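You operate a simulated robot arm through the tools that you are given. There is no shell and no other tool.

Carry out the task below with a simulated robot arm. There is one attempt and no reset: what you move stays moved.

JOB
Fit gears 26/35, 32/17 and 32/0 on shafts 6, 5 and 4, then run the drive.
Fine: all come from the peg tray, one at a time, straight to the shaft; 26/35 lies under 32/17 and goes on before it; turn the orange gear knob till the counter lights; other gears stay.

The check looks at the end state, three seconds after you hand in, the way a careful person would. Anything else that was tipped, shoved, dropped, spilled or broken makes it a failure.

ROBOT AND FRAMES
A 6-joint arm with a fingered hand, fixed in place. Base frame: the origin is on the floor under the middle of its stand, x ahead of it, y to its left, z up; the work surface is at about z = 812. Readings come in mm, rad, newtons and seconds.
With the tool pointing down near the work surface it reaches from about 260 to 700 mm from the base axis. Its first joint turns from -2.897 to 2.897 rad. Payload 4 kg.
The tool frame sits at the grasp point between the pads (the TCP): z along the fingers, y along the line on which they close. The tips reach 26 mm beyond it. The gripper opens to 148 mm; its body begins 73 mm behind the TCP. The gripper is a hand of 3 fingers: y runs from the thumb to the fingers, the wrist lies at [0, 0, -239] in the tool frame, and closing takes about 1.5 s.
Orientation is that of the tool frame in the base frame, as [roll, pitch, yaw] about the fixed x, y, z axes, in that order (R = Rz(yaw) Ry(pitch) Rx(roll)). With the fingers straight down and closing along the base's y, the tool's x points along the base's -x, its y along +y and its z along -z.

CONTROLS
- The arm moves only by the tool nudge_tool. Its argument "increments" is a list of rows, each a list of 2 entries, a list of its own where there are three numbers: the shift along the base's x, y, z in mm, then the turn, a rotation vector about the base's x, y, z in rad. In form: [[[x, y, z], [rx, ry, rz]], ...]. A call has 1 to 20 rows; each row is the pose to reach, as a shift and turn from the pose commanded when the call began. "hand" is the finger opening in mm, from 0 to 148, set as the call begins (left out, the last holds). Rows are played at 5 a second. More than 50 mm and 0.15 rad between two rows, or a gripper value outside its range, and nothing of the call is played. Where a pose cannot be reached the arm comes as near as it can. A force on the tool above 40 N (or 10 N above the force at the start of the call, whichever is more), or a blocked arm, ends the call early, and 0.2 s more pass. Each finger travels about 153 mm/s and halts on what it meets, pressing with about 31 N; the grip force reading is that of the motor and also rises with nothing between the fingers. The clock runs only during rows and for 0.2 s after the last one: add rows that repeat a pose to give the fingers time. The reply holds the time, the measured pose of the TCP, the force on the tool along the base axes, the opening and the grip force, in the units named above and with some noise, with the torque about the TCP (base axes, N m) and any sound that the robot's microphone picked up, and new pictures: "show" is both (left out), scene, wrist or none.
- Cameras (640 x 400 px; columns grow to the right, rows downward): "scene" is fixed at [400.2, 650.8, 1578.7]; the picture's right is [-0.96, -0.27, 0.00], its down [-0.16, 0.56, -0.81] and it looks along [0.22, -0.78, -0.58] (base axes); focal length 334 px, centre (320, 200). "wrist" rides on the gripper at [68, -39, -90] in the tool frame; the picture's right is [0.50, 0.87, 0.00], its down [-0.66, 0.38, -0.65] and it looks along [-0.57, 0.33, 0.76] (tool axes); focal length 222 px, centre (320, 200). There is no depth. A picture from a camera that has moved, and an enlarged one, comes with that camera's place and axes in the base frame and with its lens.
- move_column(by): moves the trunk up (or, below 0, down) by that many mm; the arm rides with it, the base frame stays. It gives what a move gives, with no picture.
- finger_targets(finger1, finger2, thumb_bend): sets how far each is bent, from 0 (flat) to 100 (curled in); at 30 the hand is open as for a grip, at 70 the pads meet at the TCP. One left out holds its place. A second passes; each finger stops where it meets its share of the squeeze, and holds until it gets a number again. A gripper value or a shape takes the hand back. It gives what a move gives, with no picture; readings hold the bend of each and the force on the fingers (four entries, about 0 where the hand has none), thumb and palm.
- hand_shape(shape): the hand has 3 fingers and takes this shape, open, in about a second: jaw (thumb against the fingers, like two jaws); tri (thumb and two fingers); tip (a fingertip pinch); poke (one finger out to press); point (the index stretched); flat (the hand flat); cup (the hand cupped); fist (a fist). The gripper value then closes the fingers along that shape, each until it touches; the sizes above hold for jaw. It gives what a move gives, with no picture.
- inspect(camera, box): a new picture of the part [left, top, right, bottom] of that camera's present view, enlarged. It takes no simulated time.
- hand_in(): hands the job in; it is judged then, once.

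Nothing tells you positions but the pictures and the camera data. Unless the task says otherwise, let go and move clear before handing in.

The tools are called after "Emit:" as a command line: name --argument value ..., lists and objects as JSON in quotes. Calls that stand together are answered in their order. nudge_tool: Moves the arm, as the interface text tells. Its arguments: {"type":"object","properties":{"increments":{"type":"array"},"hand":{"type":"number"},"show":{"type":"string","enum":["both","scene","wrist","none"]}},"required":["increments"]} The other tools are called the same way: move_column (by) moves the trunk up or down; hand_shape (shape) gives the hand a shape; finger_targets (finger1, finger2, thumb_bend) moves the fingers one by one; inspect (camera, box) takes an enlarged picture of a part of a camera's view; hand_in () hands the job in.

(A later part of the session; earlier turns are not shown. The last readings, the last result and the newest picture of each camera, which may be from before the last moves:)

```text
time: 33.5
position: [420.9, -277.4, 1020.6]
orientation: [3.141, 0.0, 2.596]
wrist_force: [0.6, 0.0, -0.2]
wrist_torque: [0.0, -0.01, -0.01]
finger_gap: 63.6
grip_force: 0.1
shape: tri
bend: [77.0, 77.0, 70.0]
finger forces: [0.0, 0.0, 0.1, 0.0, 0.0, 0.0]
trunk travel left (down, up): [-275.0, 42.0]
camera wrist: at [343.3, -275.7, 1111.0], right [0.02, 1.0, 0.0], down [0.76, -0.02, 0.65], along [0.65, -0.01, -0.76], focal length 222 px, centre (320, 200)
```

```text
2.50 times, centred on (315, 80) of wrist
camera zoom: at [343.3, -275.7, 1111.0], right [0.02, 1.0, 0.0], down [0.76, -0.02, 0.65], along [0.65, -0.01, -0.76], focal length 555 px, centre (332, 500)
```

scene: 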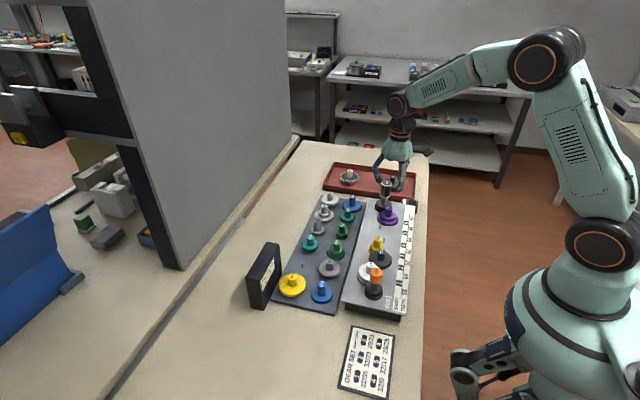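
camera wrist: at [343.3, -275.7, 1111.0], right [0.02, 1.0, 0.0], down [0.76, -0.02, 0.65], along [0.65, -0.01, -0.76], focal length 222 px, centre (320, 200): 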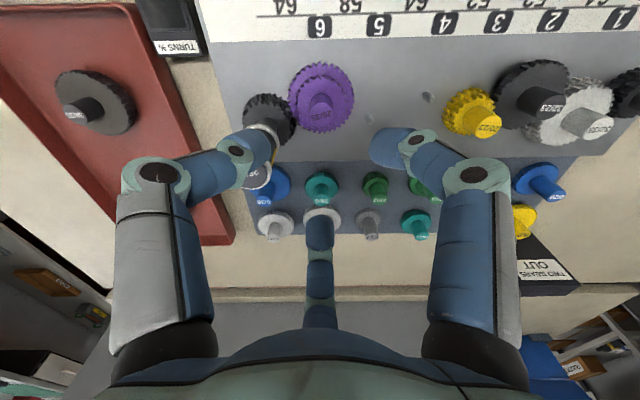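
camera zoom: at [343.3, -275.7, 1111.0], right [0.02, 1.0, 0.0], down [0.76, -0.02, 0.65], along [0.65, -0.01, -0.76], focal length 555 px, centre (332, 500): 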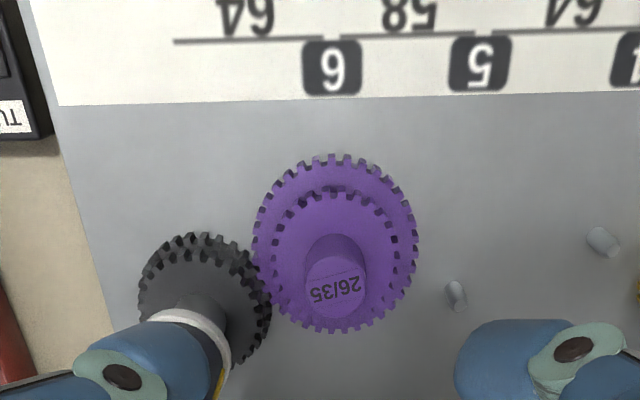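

Purple is on shaft 6 and looks engaged with the tower gear. I'll measure the installed gears' handle heights for comparison.

Emit:
inspect --camera "wrist" --box '[420, 60, 620, 160]'

Emit:
inspect --camera "wrist" --box '[240, 60, 370, 150]'

Emit:
inspect --camera "scene" --box '[375, 200, 405, 225]'

```text
3.20 times, centred on (520, 110) of wrist
camera zoom: at [343.3, -275.7, 1111.0], right [0.02, 1.0, 0.0], down [0.76, -0.02, 0.65], along [0.65, -0.01, -0.76], focal length 711 px, centre (-320, 488)
```

zoom: 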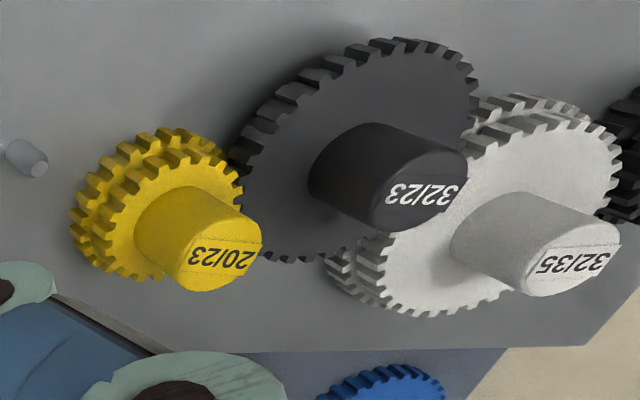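

```text
4.44 times, centred on (305, 105) of wrist
camera zoom: at [343.3, -275.7, 1111.0], right [0.02, 1.0, 0.0], down [0.76, -0.02, 0.65], along [0.65, -0.01, -0.76], focal length 987 px, centre (387, 622)
```

zoom: 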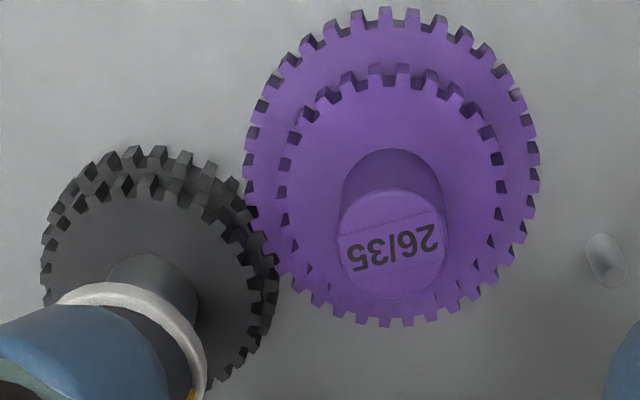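

```text
16.00 times, centred on (390, 212) of scene
camera zoom: at [400.2, 650.8, 1578.7], right [-0.96, -0.27, 0.0], down [-0.16, 0.56, -0.81], along [0.22, -0.78, -0.58], focal length 5346 px, centre (-800, 0)
```

zoom: 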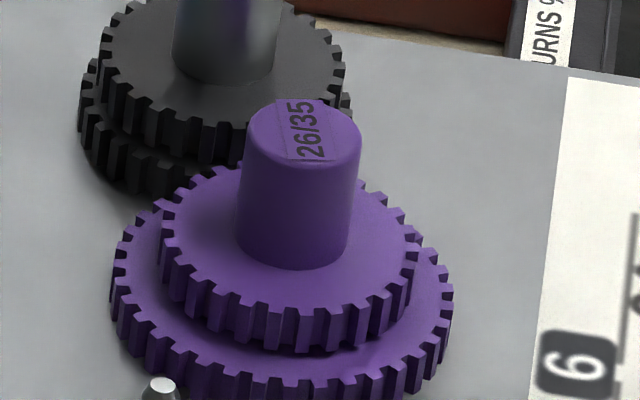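

Handle heights match the installed gears (≈898), so 26/35 is seated on shaft 6. Next is 32/17 at the far-left tray corner; I'll zoom on it from here.

Emit:
inspect --camera "wrist" --box '[230, 150, 430, 260]'

Emit:
inspect --camera "scene" --box '[310, 180, 370, 220]'

```text
3.20 times, centred on (330, 205) of wrist
camera zoom: at [343.3, -275.7, 1111.0], right [0.02, 1.0, 0.0], down [0.76, -0.02, 0.65], along [0.65, -0.01, -0.76], focal length 711 px, centre (288, 184)
```

zoom: 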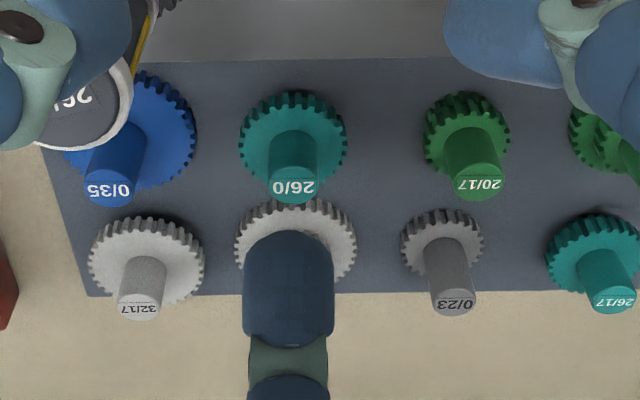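

```text
10.00 times, centred on (340, 200) of scene
camera zoom: at [400.2, 650.8, 1578.7], right [-0.96, -0.27, 0.0], down [-0.16, 0.56, -0.81], along [0.22, -0.78, -0.58], focal length 3341 px, centre (120, 200)
```

zoom: 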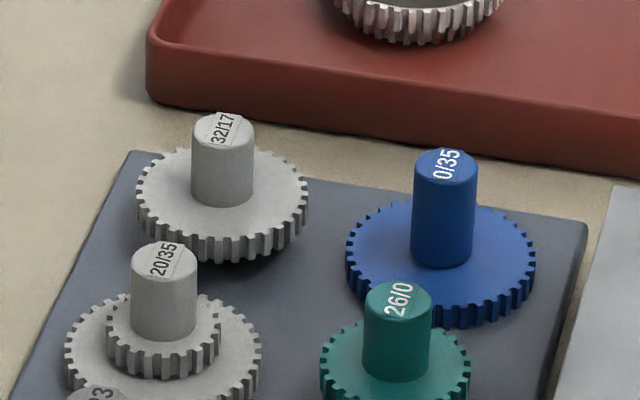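

32/17 is at about (646,-363), roughly 741 mm out, so reach may be marginal. I'll move above it with the yaw I need later at shaft 5 and check the pose reached.

Emit:
nudge_tool --increments '[[[28, -10.7, 0], [0, 0, -0.105]], [[56, -21.4, 0], [0, 0, -0.211]], [[84, -32.1, 0], [0, 0, -0.316]], [[112, -42.8, 0], [0, 0, -0.421]], [[140, -53.5, 0], [0, 0, -0.527]], [[168, -64.2, 0], [0, 0, -0.632]], [[196, -75, 0], [0, 0, -0.738]], [[224.3, -85.7, 0], [0, 0, -0.843]], [[224.3, -85.7, 0], [0, 0, -0.843]], [[224.3, -85.7, 0], [0, 0, -0.843]]]'

```text
time: 35.7
position: [602.3, -339.3, 1012.3]
orientation: [3.141, -0.001, 1.751]
wrist_force: [-0.2, 0.6, -0.4]
wrist_torque: [-0.01, 0.02, 0.0]
finger_gap: 63.8
grip_force: 0.0
shape: tri
bend: [77.0, 77.0, 70.0]
finger forces: [0.0, 0.0, 0.1, 0.1, 0.0, 0.0]
out of reach, approached as far as the arm can: row 7, 8, 9, 10
trunk travel left (down, up): [-275.0, 42.0]
camera wrist: at [552.6, -278.7, 1101.9], right [0.76, 0.65, 0.0], down [0.49, -0.58, 0.65], along [0.42, -0.5, -0.76], focal length 222 px, centre (320, 200)
```

scene: 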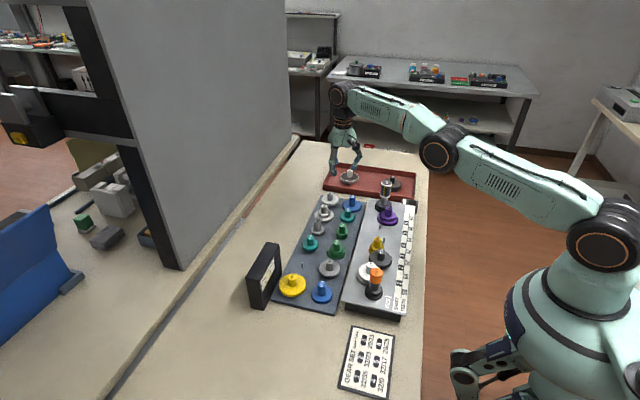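
wrist: 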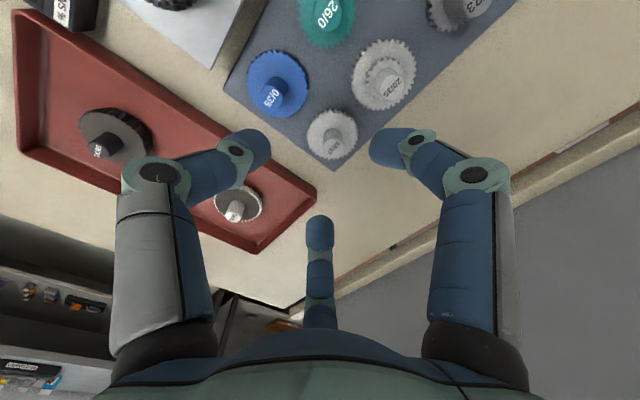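

Vertical reach stops about 50 mm short (r ≈ 691). I'll tilt the tool outward by about 12° (radially) to gain the distance, while lowering a bit, and see where it lands.

Emit:
nudge_tool --increments '[[[0, 0, -15], [-0.034, -0.061, 0]], [[0, 0, -30], [-0.068, -0.122, 0]], [[0, 0, -45], [-0.103, -0.183, 0]], [[0, 0, -60], [-0.103, -0.183, 0]], [[0, 0, -60], [-0.103, -0.183, 0]], [[0, 0, -60], [-0.103, -0.183, 0]]]'

```text
time: 37.1
position: [650.3, -365.1, 965.4]
orientation: [2.981, 0.133, 1.743]
wrist_force: [-1.6, -0.7, 0.4]
wrist_torque: [0.01, -0.01, -0.02]
finger_gap: 63.4
grip_force: 0.1
shape: tri
bend: [77.0, 77.0, 70.0]
finger forces: [0.0, 0.0, 0.1, 0.1, 0.1, 0.0]
out of reach, approached as far as the arm can: row 1, 2, 3, 4, 5, 6
trunk travel left (down, up): [-275.0, 42.0]
camera wrist: at [584.0, -297.5, 1038.6], right [0.75, 0.65, 0.07], down [0.36, -0.5, 0.79], along [0.55, -0.57, -0.61], focal length 222 px, centre (320, 200)
```

scene: 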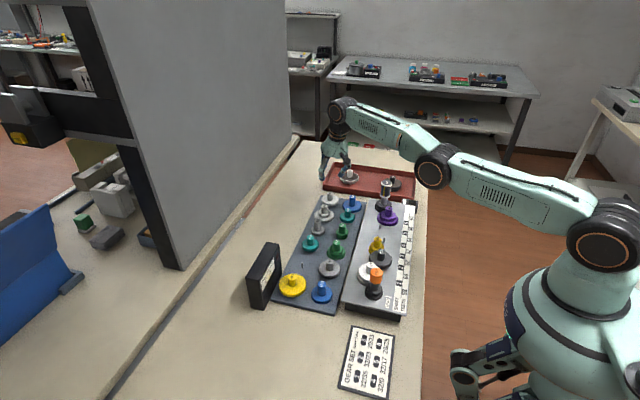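
wrist: 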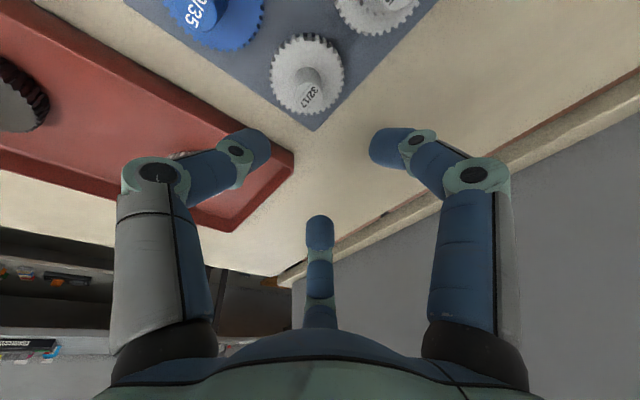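

The 12° tilt reaches the corner. I'll rotate about the tool axis by 20° so one digit points along the tilt (the other two straddle), lower part-way and re-measure.

Emit:
nudge_tool --increments '[[[0, 0, -10], [-0.021, 0.012, 0.114]], [[0, 0, -20], [-0.042, 0.024, 0.228]], [[0, 0, -30], [-0.0635, 0.0356, 0.342]], [[0, 0, -40], [-0.0635, 0.0356, 0.342]], [[0, 0, -40], [-0.0635, 0.0356, 0.342]], [[0, 0, -40], [-0.0635, 0.0356, 0.342]]]' --hand 56

Emit:
inspect --camera "wrist" --box '[220, 20, 420, 160]'

Emit:
inspect --camera "scene" --box '[300, 140, 390, 220]'

```text
time: 38.5
position: [651.5, -368.0, 924.6]
orientation: [3.037, 0.179, 2.092]
wrist_force: [0.5, 0.0, 0.3]
wrist_torque: [-0.02, -0.03, 0.02]
finger_gap: 56.4
grip_force: 0.1
shape: tri
bend: [77.0, 77.0, 70.0]
finger forces: [0.0, 0.1, 0.0, 0.0, 0.0, 0.0]
trunk travel left (down, up): [-275.0, 42.0]
camera wrist: at [569.2, -320.0, 998.3], right [0.49, 0.87, 0.0], down [0.53, -0.3, 0.8], along [0.69, -0.39, -0.61], focal length 222 px, centre (320, 200)
```

scene: 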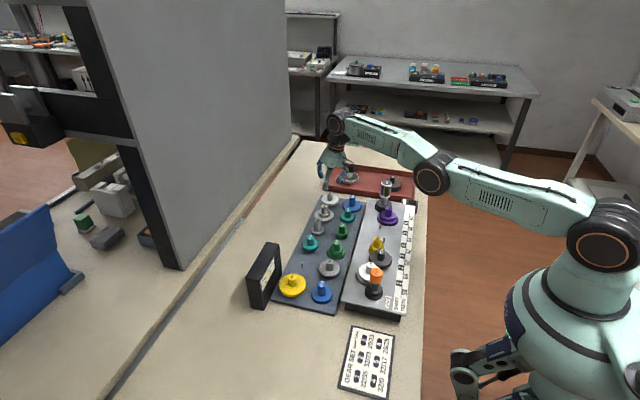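
wrist: 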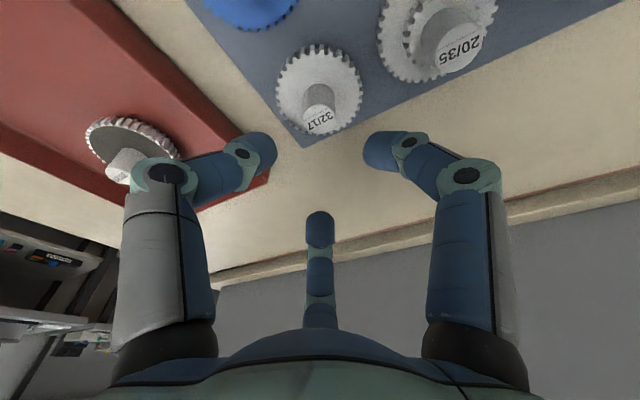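

```text
2.86 times, centred on (320, 90) of wrist
camera zoom: at [569.2, -320.0, 998.3], right [0.49, 0.87, 0.0], down [0.53, -0.3, 0.8], along [0.69, -0.39, -0.61], focal length 635 px, centre (320, 514)
```

zoom: 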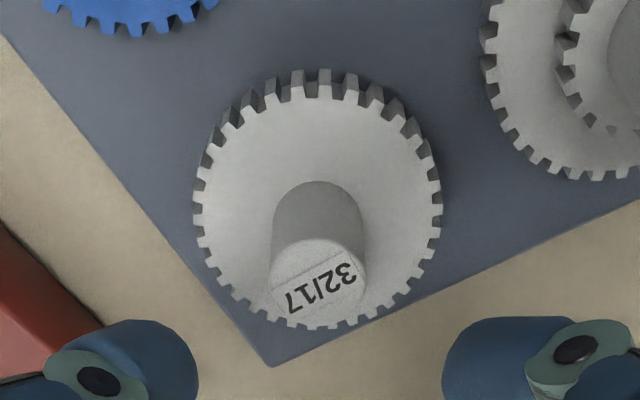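

```text
5.00 times, centred on (345, 180) of scene
camera zoom: at [400.2, 650.8, 1578.7], right [-0.96, -0.27, 0.0], down [-0.16, 0.56, -0.81], along [0.22, -0.78, -0.58], focal length 1671 px, centre (195, 300)
```

zoom: 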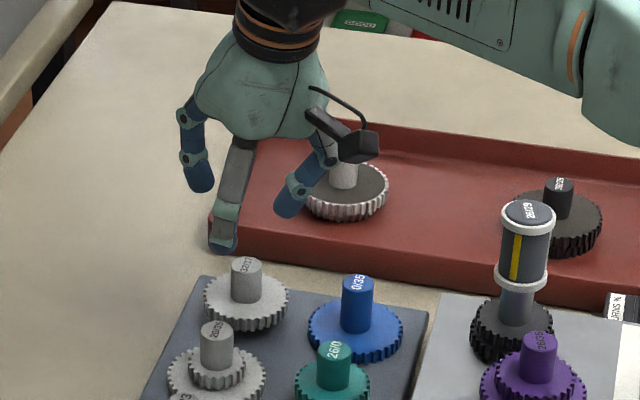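

Measured 32/17 handle axis at ≈(645.2,-363.8). I'll centre the tilted tool on it and descend most of the way.

Emit:
nudge_tool --increments '[[[-8.8, 4.8, 0], [0, 0, 0]], [[-8.8, 4.8, -15], [0, 0, 0]], [[-8.8, 4.8, -30], [0, 0, 0]], [[-8.8, 4.8, -40], [0, 0, 0]], [[-8.8, 4.8, -40], [0, 0, 0]], [[-8.8, 4.8, -40], [0, 0, 0]]]' --hand 56

Emit:
inspect --camera "wrist" --box '[220, 80, 420, 220]'

Emit:
inspect --camera "scene" --box '[305, 160, 365, 220]'

```text
time: 39.9
position: [652.6, -368.5, 884.9]
orientation: [3.036, 0.18, 2.093]
wrist_force: [0.4, 0.3, -0.4]
wrist_torque: [-0.01, -0.02, -0.01]
finger_gap: 56.1
grip_force: 0.0
shape: tri
bend: [77.0, 77.0, 70.0]
finger forces: [0.0, 0.1, 0.1, 0.0, 0.1, 0.0]
out of reach, approached as far as the arm can: row 1, 2, 3, 4, 5, 6
trunk travel left (down, up): [-275.0, 42.0]
camera wrist: at [569.8, -320.4, 957.3], right [0.49, 0.87, 0.0], down [0.53, -0.3, 0.8], along [0.69, -0.39, -0.61], focal length 222 px, centre (320, 200)
```

scene: 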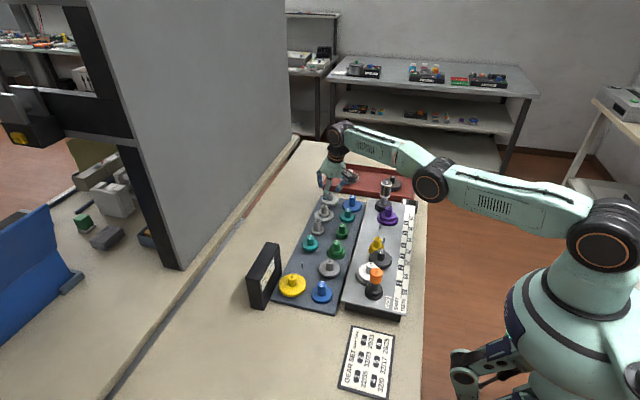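
wrist: 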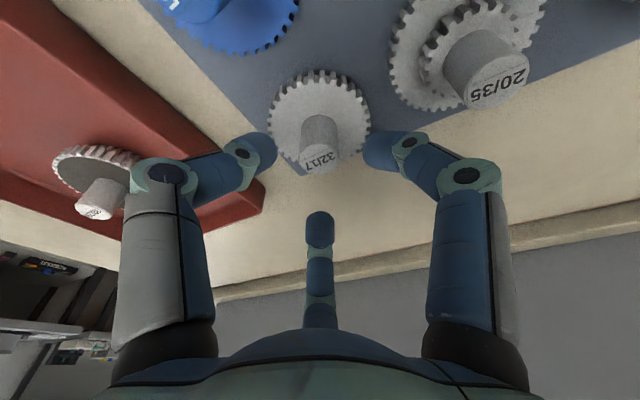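

```text
2.86 times, centred on (320, 150) of wrist
camera zoom: at [569.8, -320.4, 957.3], right [0.49, 0.87, 0.0], down [0.53, -0.3, 0.8], along [0.69, -0.39, -0.61], focal length 635 px, centre (320, 343)
```

zoom: 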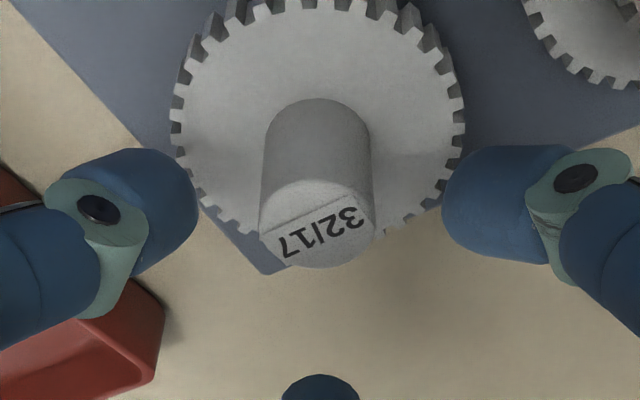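

```text
6.67 times, centred on (335, 190) of scene
camera zoom: at [400.2, 650.8, 1578.7], right [-0.96, -0.27, 0.0], down [-0.16, 0.56, -0.81], along [0.22, -0.78, -0.58], focal length 2227 px, centre (220, 267)
```

zoom: 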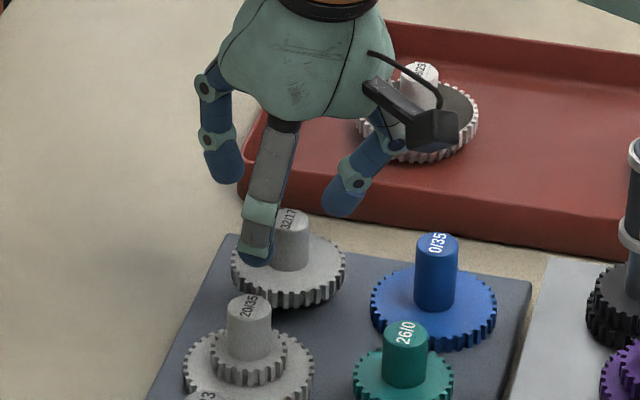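

The XY shift was not executed: the arm seems stuck at its fully stretched limit. I'll back up and inward a bit to leave the stretch, then re-approach.

Emit:
nudge_tool --increments '[[[0, 0, 15], [0, 0, 0]], [[-10, 5, 30], [0, 0, 0]], [[-20, 10, 40], [0, 0, 0]], [[-30, 15, 40], [0, 0, 0]], [[-30, 15, 40], [0, 0, 0]]]' --show "wrist"

```text
time: 41.1
position: [651.5, -368.5, 927.2]
orientation: [3.034, 0.18, 2.092]
wrist_force: [-0.8, -0.7, 1.2]
wrist_torque: [-0.01, -0.01, -0.02]
finger_gap: 56.6
grip_force: 0.1
shape: tri
bend: [77.0, 77.0, 70.0]
finger forces: [0.0, 0.1, 0.0, 0.0, 0.1, 0.0]
out of reach, approached as far as the arm can: row 2, 3, 4, 5
trunk travel left (down, up): [-275.0, 42.0]
camera wrist: at [568.9, -320.6, 998.8], right [0.49, 0.87, 0.0], down [0.53, -0.3, 0.8], along [0.69, -0.39, -0.6], focal length 222 px, centre (320, 200)
```

wrist: 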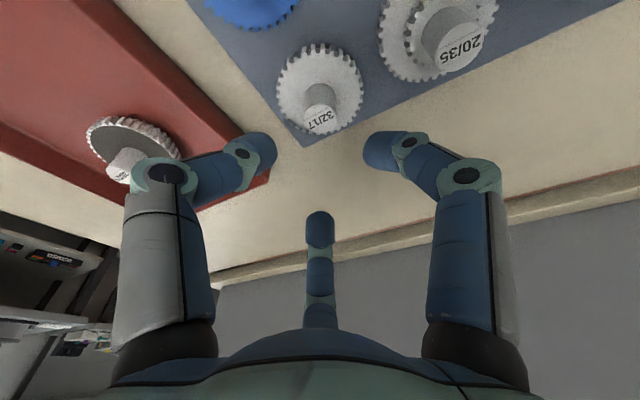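

Inward moves fail from this fully straight elbow while vertical ones work: the IK is stuck at the stretched singularity. I'll raise, push outward so the elbow is exactly straight, then drop with an inward component in one row to flex the elbow the right way.

Emit:
nudge_tool --increments '[[[0, 0, 25], [0, 0, 0]], [[0, 0, 50], [0, 0, 0]], [[0, 0, 75], [0, 0, 0]], [[17, -10, 75], [0, 0, 0]], [[17, -10, 75], [0, 0, 0]]]' --show "none"

Emit:
nudge_tool --increments '[[[-10, 6, -47], [0, 0, 0]], [[-10, 6, -47], [0, 0, 0]], [[-10, 6, -47], [0, 0, 0]]]' --show "scene"

```text
time: 42.3
position: [647.0, -365.8, 999.7]
orientation: [3.034, 0.181, 2.093]
wrist_force: [-0.1, -0.3, 0.3]
wrist_torque: [0.03, 0.0, -0.01]
finger_gap: 56.5
grip_force: 0.0
shape: tri
bend: [77.0, 77.0, 70.0]
finger forces: [0.0, 0.0, 0.1, 0.0, 0.1, 0.0]
out of reach, approached as far as the arm can: row 3, 4, 5
trunk travel left (down, up): [-275.0, 42.0]
```

```text
time: 43.1
position: [638.1, -360.2, 953.0]
orientation: [3.034, 0.18, 2.094]
wrist_force: [0.9, 0.5, 0.4]
wrist_torque: [-0.03, 0.03, -0.01]
finger_gap: 56.2
grip_force: 0.0
shape: tri
bend: [77.0, 77.0, 70.0]
finger forces: [0.1, 0.0, 0.0, 0.1, 0.0, 0.0]
trunk travel left (down, up): [-275.0, 42.0]
```

scene: 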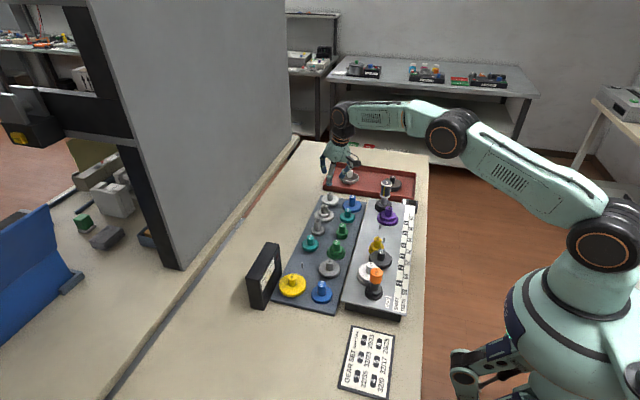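

Escaped: the elbow is flexed properly and the pose matched the command. Re-measuring before approaching the 32/17 handle.

Emit:
inspect --camera "wrist" --box '[220, 20, 420, 160]'

```text
2.86 times, centred on (320, 90) of wrist
camera zoom: at [555.1, -312.9, 1026.1], right [0.49, 0.87, 0.0], down [0.52, -0.3, 0.8], along [0.69, -0.39, -0.6], focal length 635 px, centre (320, 514)
```

zoom: 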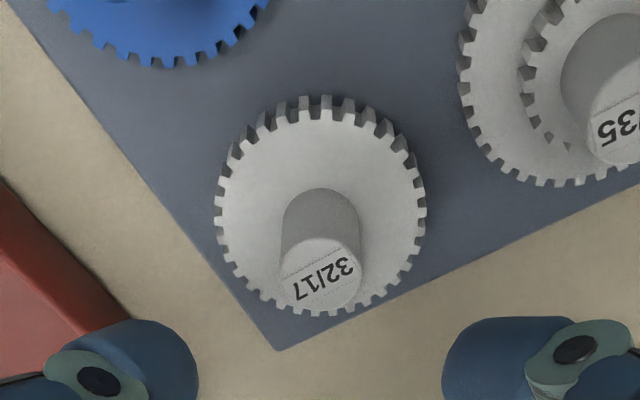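

Emit:
nudge_tool --increments '[[[4.4, -2.3, 0], [0, 0, 0]], [[4.4, -2.3, -20], [0, 0, 0]], [[4.4, -2.3, -40], [0, 0, 0]], [[4.4, -2.3, -60], [0, 0, 0]], [[4.4, -2.3, -70], [0, 0, 0]], [[4.4, -2.3, -70], [0, 0, 0]], [[4.4, -2.3, -70], [0, 0, 0]]]' --show "none"

Emit:
inspect --camera "wrist" --box '[220, 80, 420, 220]'

Emit:
inspect --camera "scene" --box '[305, 160, 365, 220]'

```text
time: 44.7
position: [642.8, -361.8, 882.7]
orientation: [3.035, 0.182, 2.093]
wrist_force: [-0.4, 0.1, -0.3]
wrist_torque: [0.02, -0.03, -0.02]
finger_gap: 56.4
grip_force: 0.0
shape: tri
bend: [77.0, 77.0, 70.0]
finger forces: [0.1, 0.0, 0.0, 0.0, 0.0, 0.0]
trunk travel left (down, up): [-275.0, 42.0]
```

```text
2.86 times, centred on (320, 150) of wrist
camera zoom: at [559.9, -315.5, 955.1], right [0.49, 0.87, 0.0], down [0.52, -0.3, 0.8], along [0.69, -0.39, -0.6], focal length 635 px, centre (320, 343)
```

zoom: 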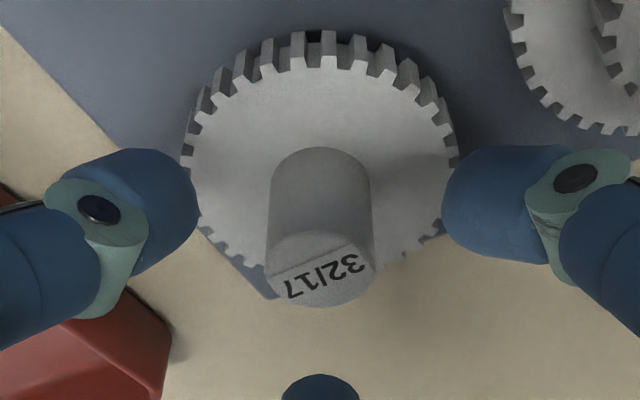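

```text
6.67 times, centred on (335, 190) of scene
camera zoom: at [400.2, 650.8, 1578.7], right [-0.96, -0.27, 0.0], down [-0.16, 0.56, -0.81], along [0.22, -0.78, -0.58], focal length 2227 px, centre (220, 267)
```

zoom: 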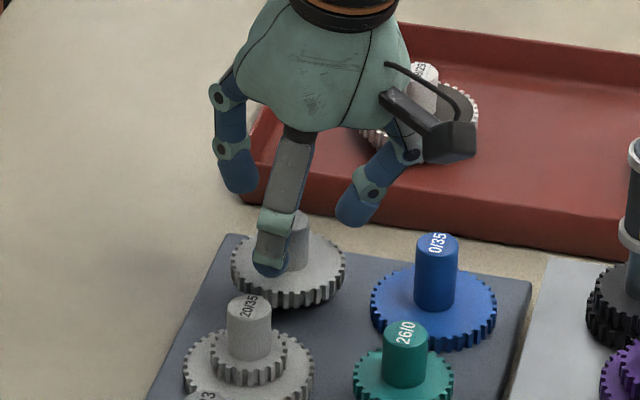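

Aligned within half a millimetre. Lowering the last 14 mm and closing.

Emit:
nudge_tool --increments '[[[-0.2, 0.3, -7], [0, 0, 0]], [[-0.2, 0.3, -14.4], [0, 0, 0]], [[-0.2, 0.3, -14.4], [0, 0, 0]]]' --show "none"

Emit:
nudge_tool --increments '[[[0, 0, 0], [0, 0, 0]], [[0, 0, 0], [0, 0, 0]], [[0, 0, 0], [0, 0, 0]], [[0, 0, 0], [0, 0, 0]], [[0, 0, 0], [0, 0, 0]], [[0, 0, 0], [0, 0, 0]], [[0, 0, 0], [0, 0, 0]]]' --hand 10 --show "none"

Emit:
inspect --camera "wrist" --box '[220, 100, 420, 240]'

Emit:
inspect --camera "scene" --box '[305, 160, 365, 220]'

```text
time: 45.5
position: [641.7, -363.0, 867.4]
orientation: [3.034, 0.181, 2.094]
wrist_force: [0.0, 0.2, 0.1]
wrist_torque: [0.01, -0.03, 0.0]
finger_gap: 55.9
grip_force: 0.1
shape: tri
bend: [77.0, 77.0, 70.0]
finger forces: [0.0, 0.0, 0.0, 0.0, 0.1, 0.0]
trunk travel left (down, up): [-275.0, 42.0]
```

```text
time: 47.1
position: [640.5, -363.4, 868.1]
orientation: [3.035, 0.181, 2.092]
wrist_force: [-1.3, 1.1, 0.3]
wrist_torque: [0.03, 0.06, 0.03]
finger_gap: 15.6
grip_force: 31.1
shape: tri
bend: [73.0, 73.0, 70.0]
finger forces: [27.9, 28.0, 0.1, 0.1, 28.8, 0.1]
trunk travel left (down, up): [-275.0, 42.0]
```

```text
2.86 times, centred on (320, 170) of wrist
camera zoom: at [558.5, -315.3, 940.5], right [0.49, 0.87, 0.0], down [0.52, -0.3, 0.8], along [0.69, -0.39, -0.6], focal length 635 px, centre (320, 286)
```

zoom: 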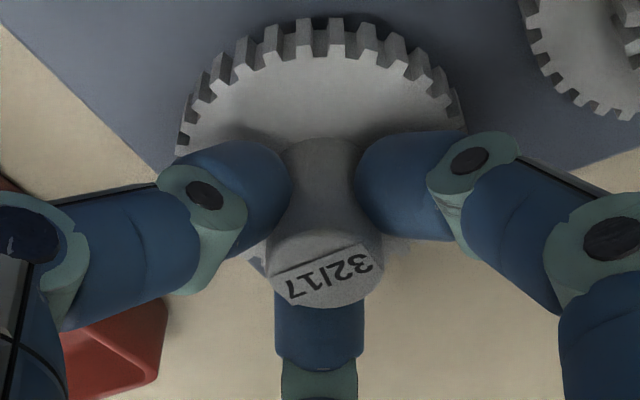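

```text
6.67 times, centred on (335, 190) of scene
camera zoom: at [400.2, 650.8, 1578.7], right [-0.96, -0.27, 0.0], down [-0.16, 0.56, -0.81], along [0.22, -0.78, -0.58], focal length 2227 px, centre (220, 267)
```

zoom: 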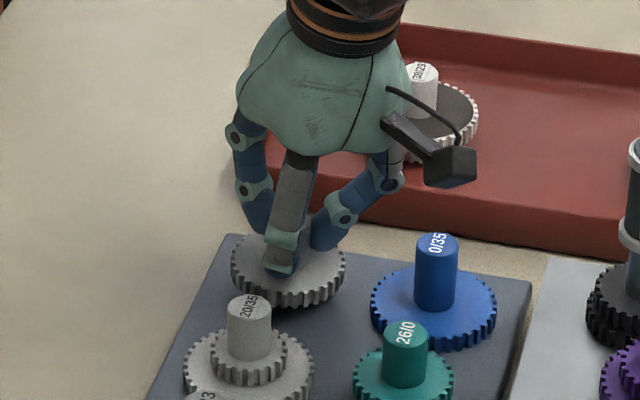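

Gripped with about 28 N per digit. Lifting straight off the peg, then checking the gear.

Emit:
nudge_tool --increments '[[[0, 0, 5], [0, 0, 0]], [[0, 0, 12], [0, 0, 0]], [[0, 0, 20], [0, 0, 0]], [[0, 0, 30], [0, 0, 0]], [[0, 0, 42], [0, 0, 0]], [[0, 0, 56], [0, 0, 0]], [[0, 0, 70], [0, 0, 0]], [[0, 0, 70], [0, 0, 0]]]' --show "scene"

Emit:
inspect --camera "wrist" --box '[220, 100, 420, 240]'

Emit:
inspect --camera "scene" --box '[305, 150, 365, 210]'

```text
time: 48.9
position: [642.8, -363.5, 936.5]
orientation: [3.035, 0.182, 2.092]
wrist_force: [0.1, 0.5, -1.1]
wrist_torque: [0.02, -0.01, 0.0]
finger_gap: 15.3
grip_force: 30.8
shape: tri
bend: [73.0, 73.0, 70.0]
finger forces: [27.6, 28.5, 0.1, 0.0, 28.1, 0.1]
trunk travel left (down, up): [-275.0, 42.0]
```

scene: 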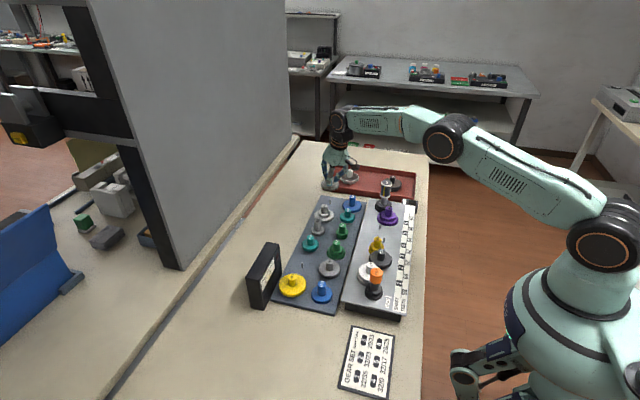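

```text
2.86 times, centred on (320, 170) of wrist
camera zoom: at [559.2, -314.8, 1010.2], right [0.49, 0.87, 0.0], down [0.53, -0.3, 0.8], along [0.69, -0.39, -0.6], focal length 635 px, centre (320, 286)
```

zoom: 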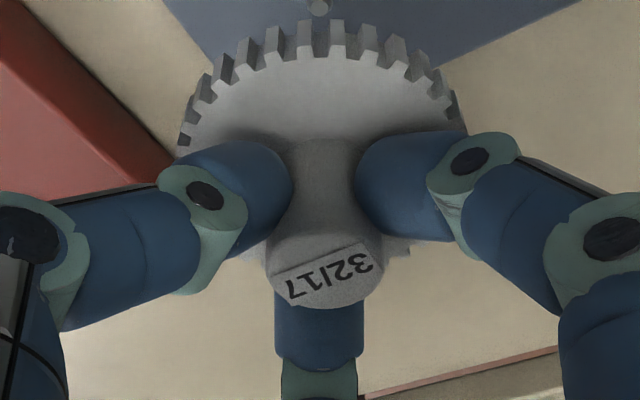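

```text
6.67 times, centred on (335, 180) of scene
camera zoom: at [400.2, 650.8, 1578.7], right [-0.96, -0.27, 0.0], down [-0.16, 0.56, -0.81], along [0.22, -0.78, -0.58], focal length 2227 px, centre (220, 333)
```

zoom: 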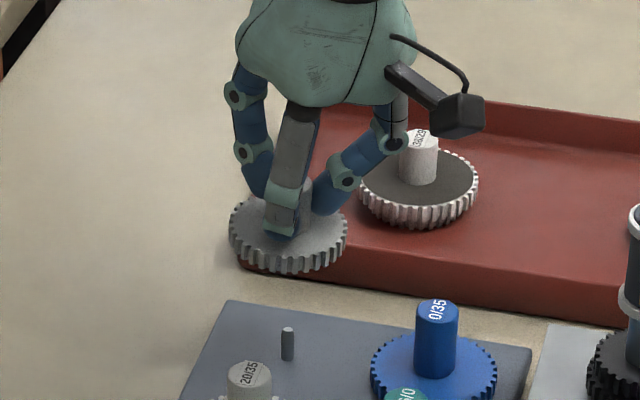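

Gear 32/17 is out and hanging level. I'll carry it inward and up to hover above pin 5, rotating 20° about vertical for finger clearance from the purple handle.

Emit:
nudge_tool --increments '[[[-20, 14, 5], [0, 0, 0]], [[-45, 31, 15], [0, 0, -0.04]], [[-70, 48, 25], [0, 0, -0.08]], [[-96, 66, 36], [0, 0, -0.12]], [[-122, 84, 48], [0, 0, -0.17]], [[-148, 102, 60], [0, 0, -0.22]], [[-172, 119, 71.5], [0, 0, -0.27]], [[-192, 133, 71.5], [0, 0, -0.31]], [[-206.1, 142.8, 71.5], [0, 0, -0.349]], [[-206.1, 142.8, 71.5], [0, 0, -0.349]], [[-206.1, 142.8, 71.5], [0, 0, -0.349]]]'

Emit:
inspect --camera "wrist" --box '[220, 30, 420, 220]'

Emit:
inspect --camera "wrist" --box '[270, 40, 370, 120]'

```text
time: 51.3
position: [434.9, -219.8, 1010.3]
orientation: [3.037, 0.181, 1.743]
wrist_force: [0.5, 0.0, -0.5]
wrist_torque: [0.04, 0.01, 0.02]
finger_gap: 15.8
grip_force: 30.8
shape: tri
bend: [73.0, 73.0, 70.0]
finger forces: [27.7, 28.5, 0.1, 0.1, 28.0, 0.0]
trunk travel left (down, up): [-275.0, 42.0]
camera wrist: at [373.5, -146.3, 1082.0], right [0.76, 0.65, 0.0], down [0.39, -0.46, 0.8], along [0.52, -0.61, -0.6], focal length 222 px, centre (320, 200)
```

scene: 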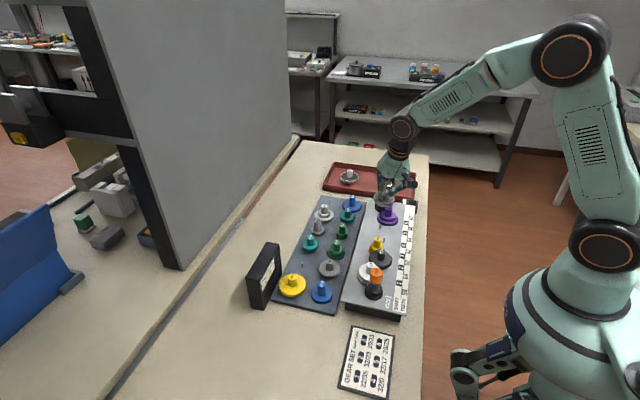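
wrist: 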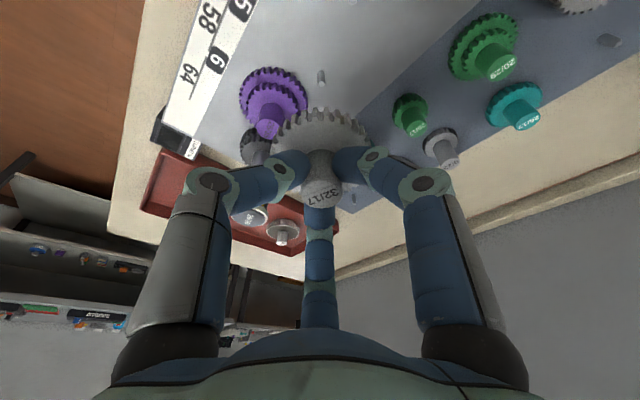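

```text
2.11 times, centred on (320, 125) of wrist
camera zoom: at [373.5, -146.3, 1082.0], right [0.76, 0.65, 0.0], down [0.39, -0.46, 0.8], along [0.52, -0.61, -0.6], focal length 468 px, centre (320, 358)
```

zoom: 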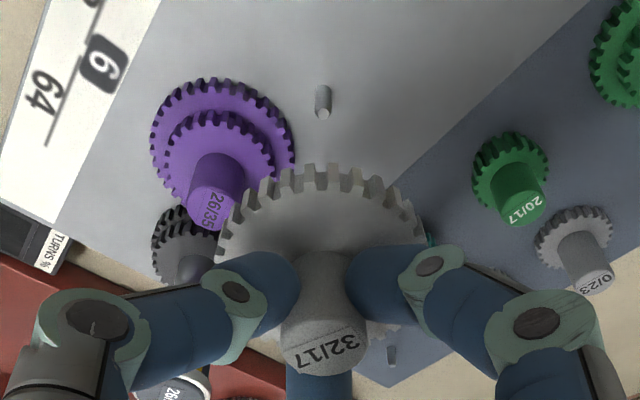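

```text
5.00 times, centred on (320, 80) of wrist
camera zoom: at [373.5, -146.3, 1082.0], right [0.76, 0.65, 0.0], down [0.39, -0.46, 0.8], along [0.52, -0.61, -0.6], focal length 1111 px, centre (320, 800)
```

zoom: 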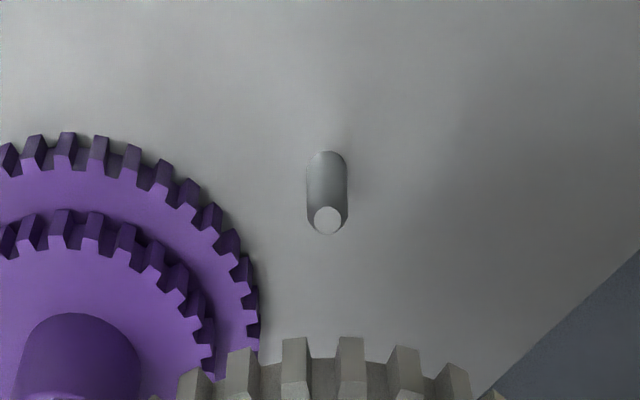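

Pin 5's top is clearly visible at ≈(439.8,-221.5). Checking that the held gear is level before lowering.

Emit:
inspect --camera "scene" --box '[360, 150, 420, 230]'

Emit:
inspect --camera "scene" --box '[368, 180, 408, 216]'

```text
5.00 times, centred on (390, 190) of scene
camera zoom: at [400.2, 650.8, 1578.7], right [-0.96, -0.27, 0.0], down [-0.16, 0.56, -0.81], along [0.22, -0.78, -0.58], focal length 1671 px, centre (-30, 250)
```

zoom: 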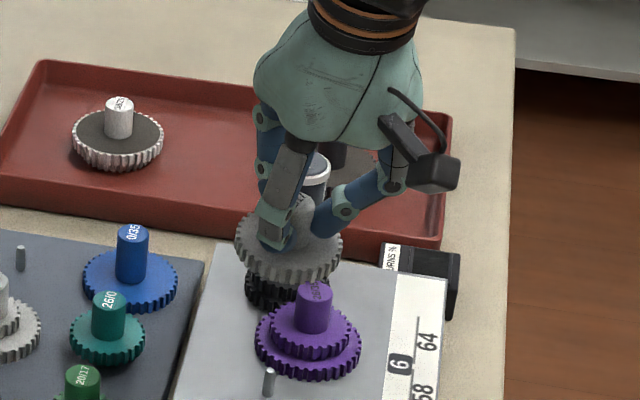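

```text
11.11 times, centred on (388, 198) of scene
camera zoom: at [400.2, 650.8, 1578.7], right [-0.96, -0.27, 0.0], down [-0.16, 0.56, -0.81], along [0.22, -0.78, -0.58], focal length 3712 px, centre (-436, 222)
```

zoom: 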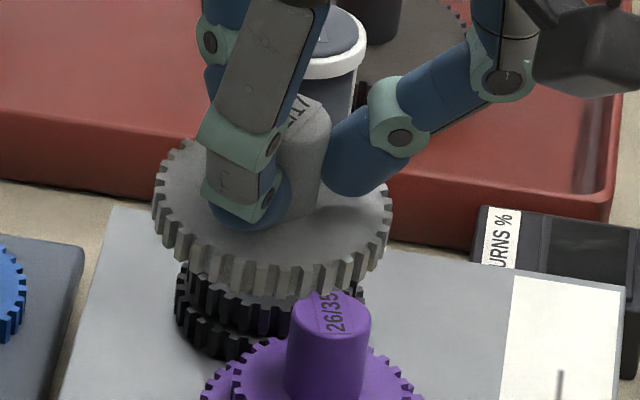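

The gear is level within about 1°. Lowering toward pin 5 in stages, with a ~1 mm XY correction.

Emit:
nudge_tool --increments '[[[0.9, -0.2, 0], [0, 0, 0]], [[0.9, -0.2, -20], [0, 0, 0]], [[0.9, -0.2, -40], [0, 0, 0]], [[0.9, -0.2, -60], [0, 0, 0]], [[0.9, -0.2, -76], [0, 0, 0]], [[0.9, -0.2, -76], [0, 0, 0]], [[0.9, -0.2, -76], [0, 0, 0]]]' --show "scene"

Emit:
inspect --camera "wrist" --box '[220, 60, 420, 220]'

Emit:
inspect --camera "scene" --box '[360, 190, 410, 235]'

```text
time: 52.9
position: [437.0, -222.2, 934.7]
orientation: [3.035, 0.183, 1.743]
wrist_force: [0.2, 0.8, -1.2]
wrist_torque: [0.03, -0.02, -0.01]
finger_gap: 15.3
grip_force: 30.8
shape: tri
bend: [73.0, 73.0, 70.0]
finger forces: [27.7, 28.5, 0.1, 0.0, 28.0, 0.1]
trunk travel left (down, up): [-275.0, 42.0]
```

scene: 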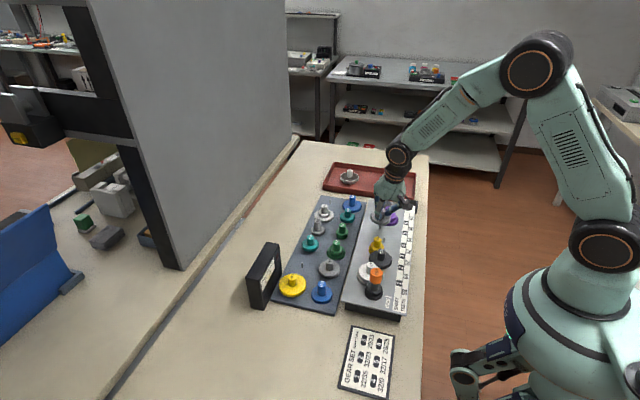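

```text
2.50 times, centred on (320, 140) of wrist
camera zoom: at [375.3, -147.8, 1006.5], right [0.76, 0.65, 0.0], down [0.39, -0.46, 0.8], along [0.52, -0.61, -0.6], focal length 555 px, centre (320, 350)
```

zoom: 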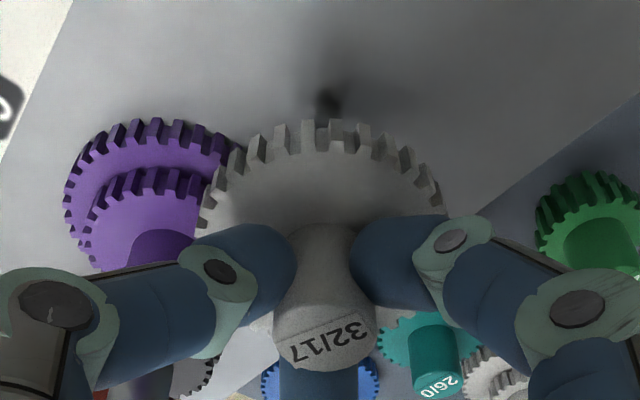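

```text
8.89 times, centred on (385, 212) of scene
camera zoom: at [400.2, 650.8, 1578.7], right [-0.96, -0.27, 0.0], down [-0.16, 0.56, -0.81], along [0.22, -0.78, -0.58], focal length 2970 px, centre (-258, 89)
```

zoom: 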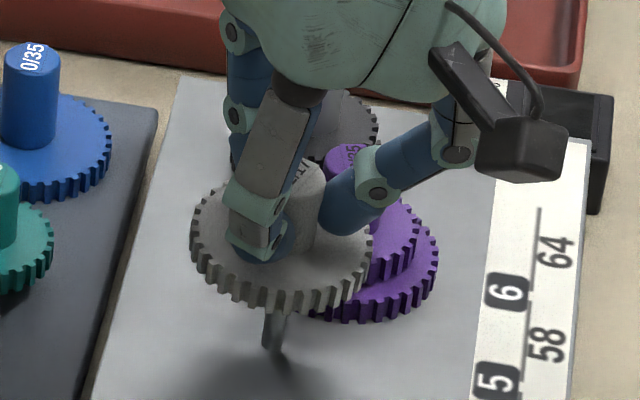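

Emit:
nudge_tool --increments '[[[-0.8, 1.1, 0], [0, 0, 0]], [[-0.8, 1.1, -3], [0, 0, 0]], [[-0.8, 1.1, -3], [0, 0, 0]], [[-0.8, 1.1, -3], [0, 0, 0]]]' --show "none"

Emit:
inspect --camera "wrist" --box '[220, 60, 420, 220]'

Emit:
inspect --camera "scene" --box '[365, 200, 400, 232]'

```text
time: 53.9
position: [436.6, -219.5, 930.3]
orientation: [3.034, 0.183, 1.742]
wrist_force: [-0.5, -0.3, -0.9]
wrist_torque: [-0.01, -0.03, -0.01]
finger_gap: 15.7
grip_force: 30.9
shape: tri
bend: [73.0, 73.0, 70.0]
finger forces: [27.9, 28.5, 0.0, 0.1, 27.9, 0.1]
trunk travel left (down, up): [-275.0, 42.0]
```

```text
2.50 times, centred on (320, 140) of wrist
camera zoom: at [374.1, -146.5, 1003.2], right [0.76, 0.65, 0.0], down [0.39, -0.46, 0.8], along [0.52, -0.61, -0.6], focal length 555 px, centre (320, 350)
```

zoom: 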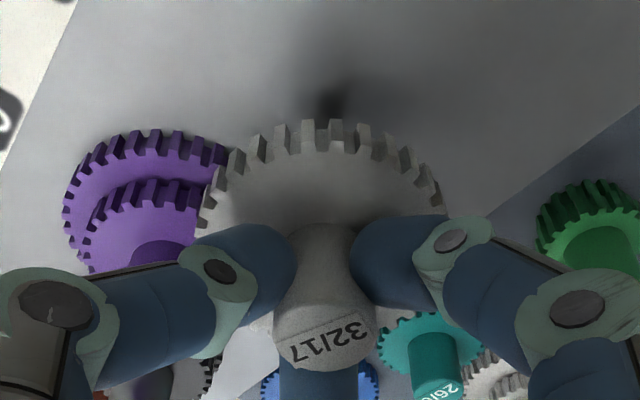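

```text
12.50 times, centred on (382, 216) of scene
camera zoom: at [400.2, 650.8, 1578.7], right [-0.96, -0.27, 0.0], down [-0.16, 0.56, -0.81], along [0.22, -0.78, -0.58], focal length 4176 px, centre (-461, 0)
```

zoom: 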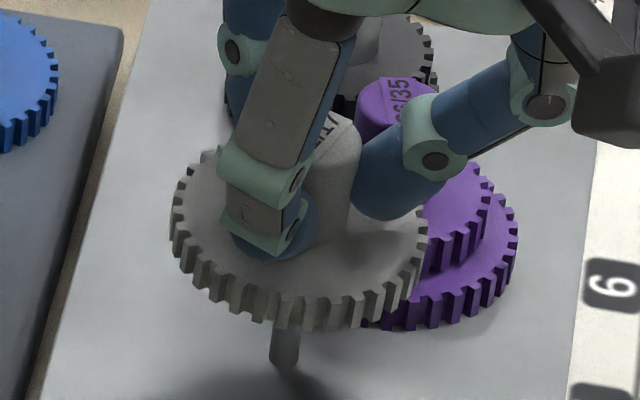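

Emit:
inspect --camera "scene" --box '[372, 206, 396, 230]'

Emit:
inspect --camera "scene" --box '[375, 195, 411, 231]'

```text
16.00 times, centred on (384, 218) of scene
camera zoom: at [400.2, 650.8, 1578.7], right [-0.96, -0.27, 0.0], down [-0.16, 0.56, -0.81], along [0.22, -0.78, -0.58], focal length 5346 px, centre (-704, -88)
```

zoom: 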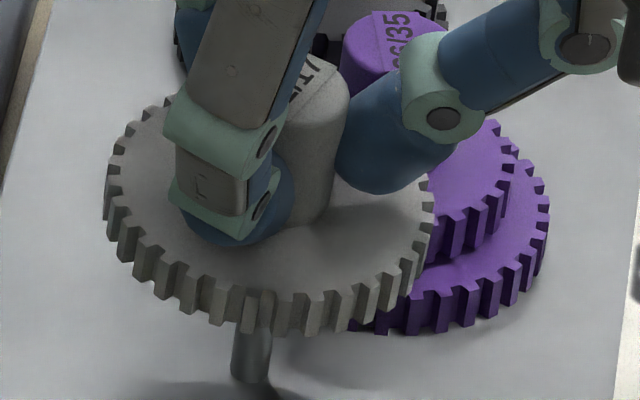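

```text
11.11 times, centred on (393, 213) of scene
camera zoom: at [400.2, 650.8, 1578.7], right [-0.96, -0.27, 0.0], down [-0.16, 0.56, -0.81], along [0.22, -0.78, -0.58], focal length 3712 px, centre (-491, 56)
```

zoom: 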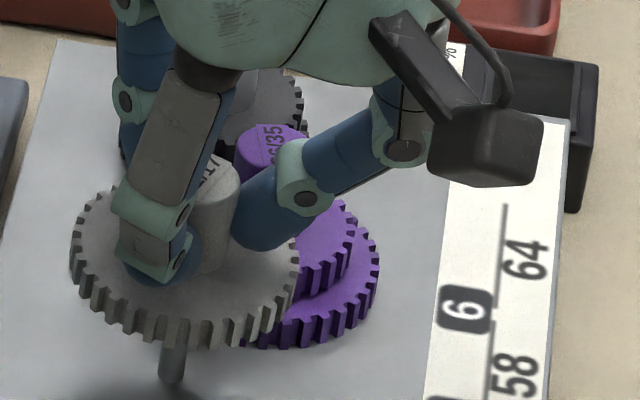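

Emit:
inspect --camera "scene" --box '[376, 208, 392, 224]'

Emit:
inspect --camera "wrist" --box '[270, 100, 370, 220]'

```text
16.00 times, centred on (384, 216) of scene
camera zoom: at [400.2, 650.8, 1578.7], right [-0.96, -0.27, 0.0], down [-0.16, 0.56, -0.81], along [0.22, -0.78, -0.58], focal length 5346 px, centre (-704, -56)
```

zoom: 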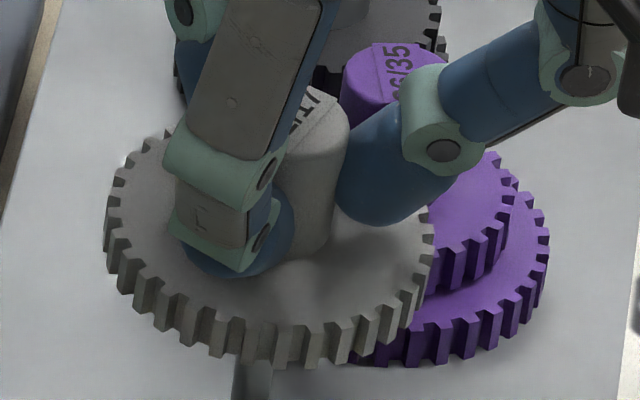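

```text
3.33 times, centred on (320, 160) of wrist
camera zoom: at [374.1, -146.5, 1003.2], right [0.76, 0.65, 0.0], down [0.39, -0.46, 0.8], along [0.52, -0.61, -0.6], focal length 740 px, centre (320, 333)
```

zoom: 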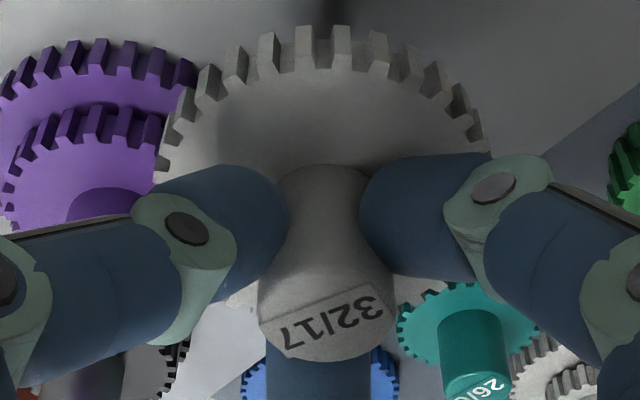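

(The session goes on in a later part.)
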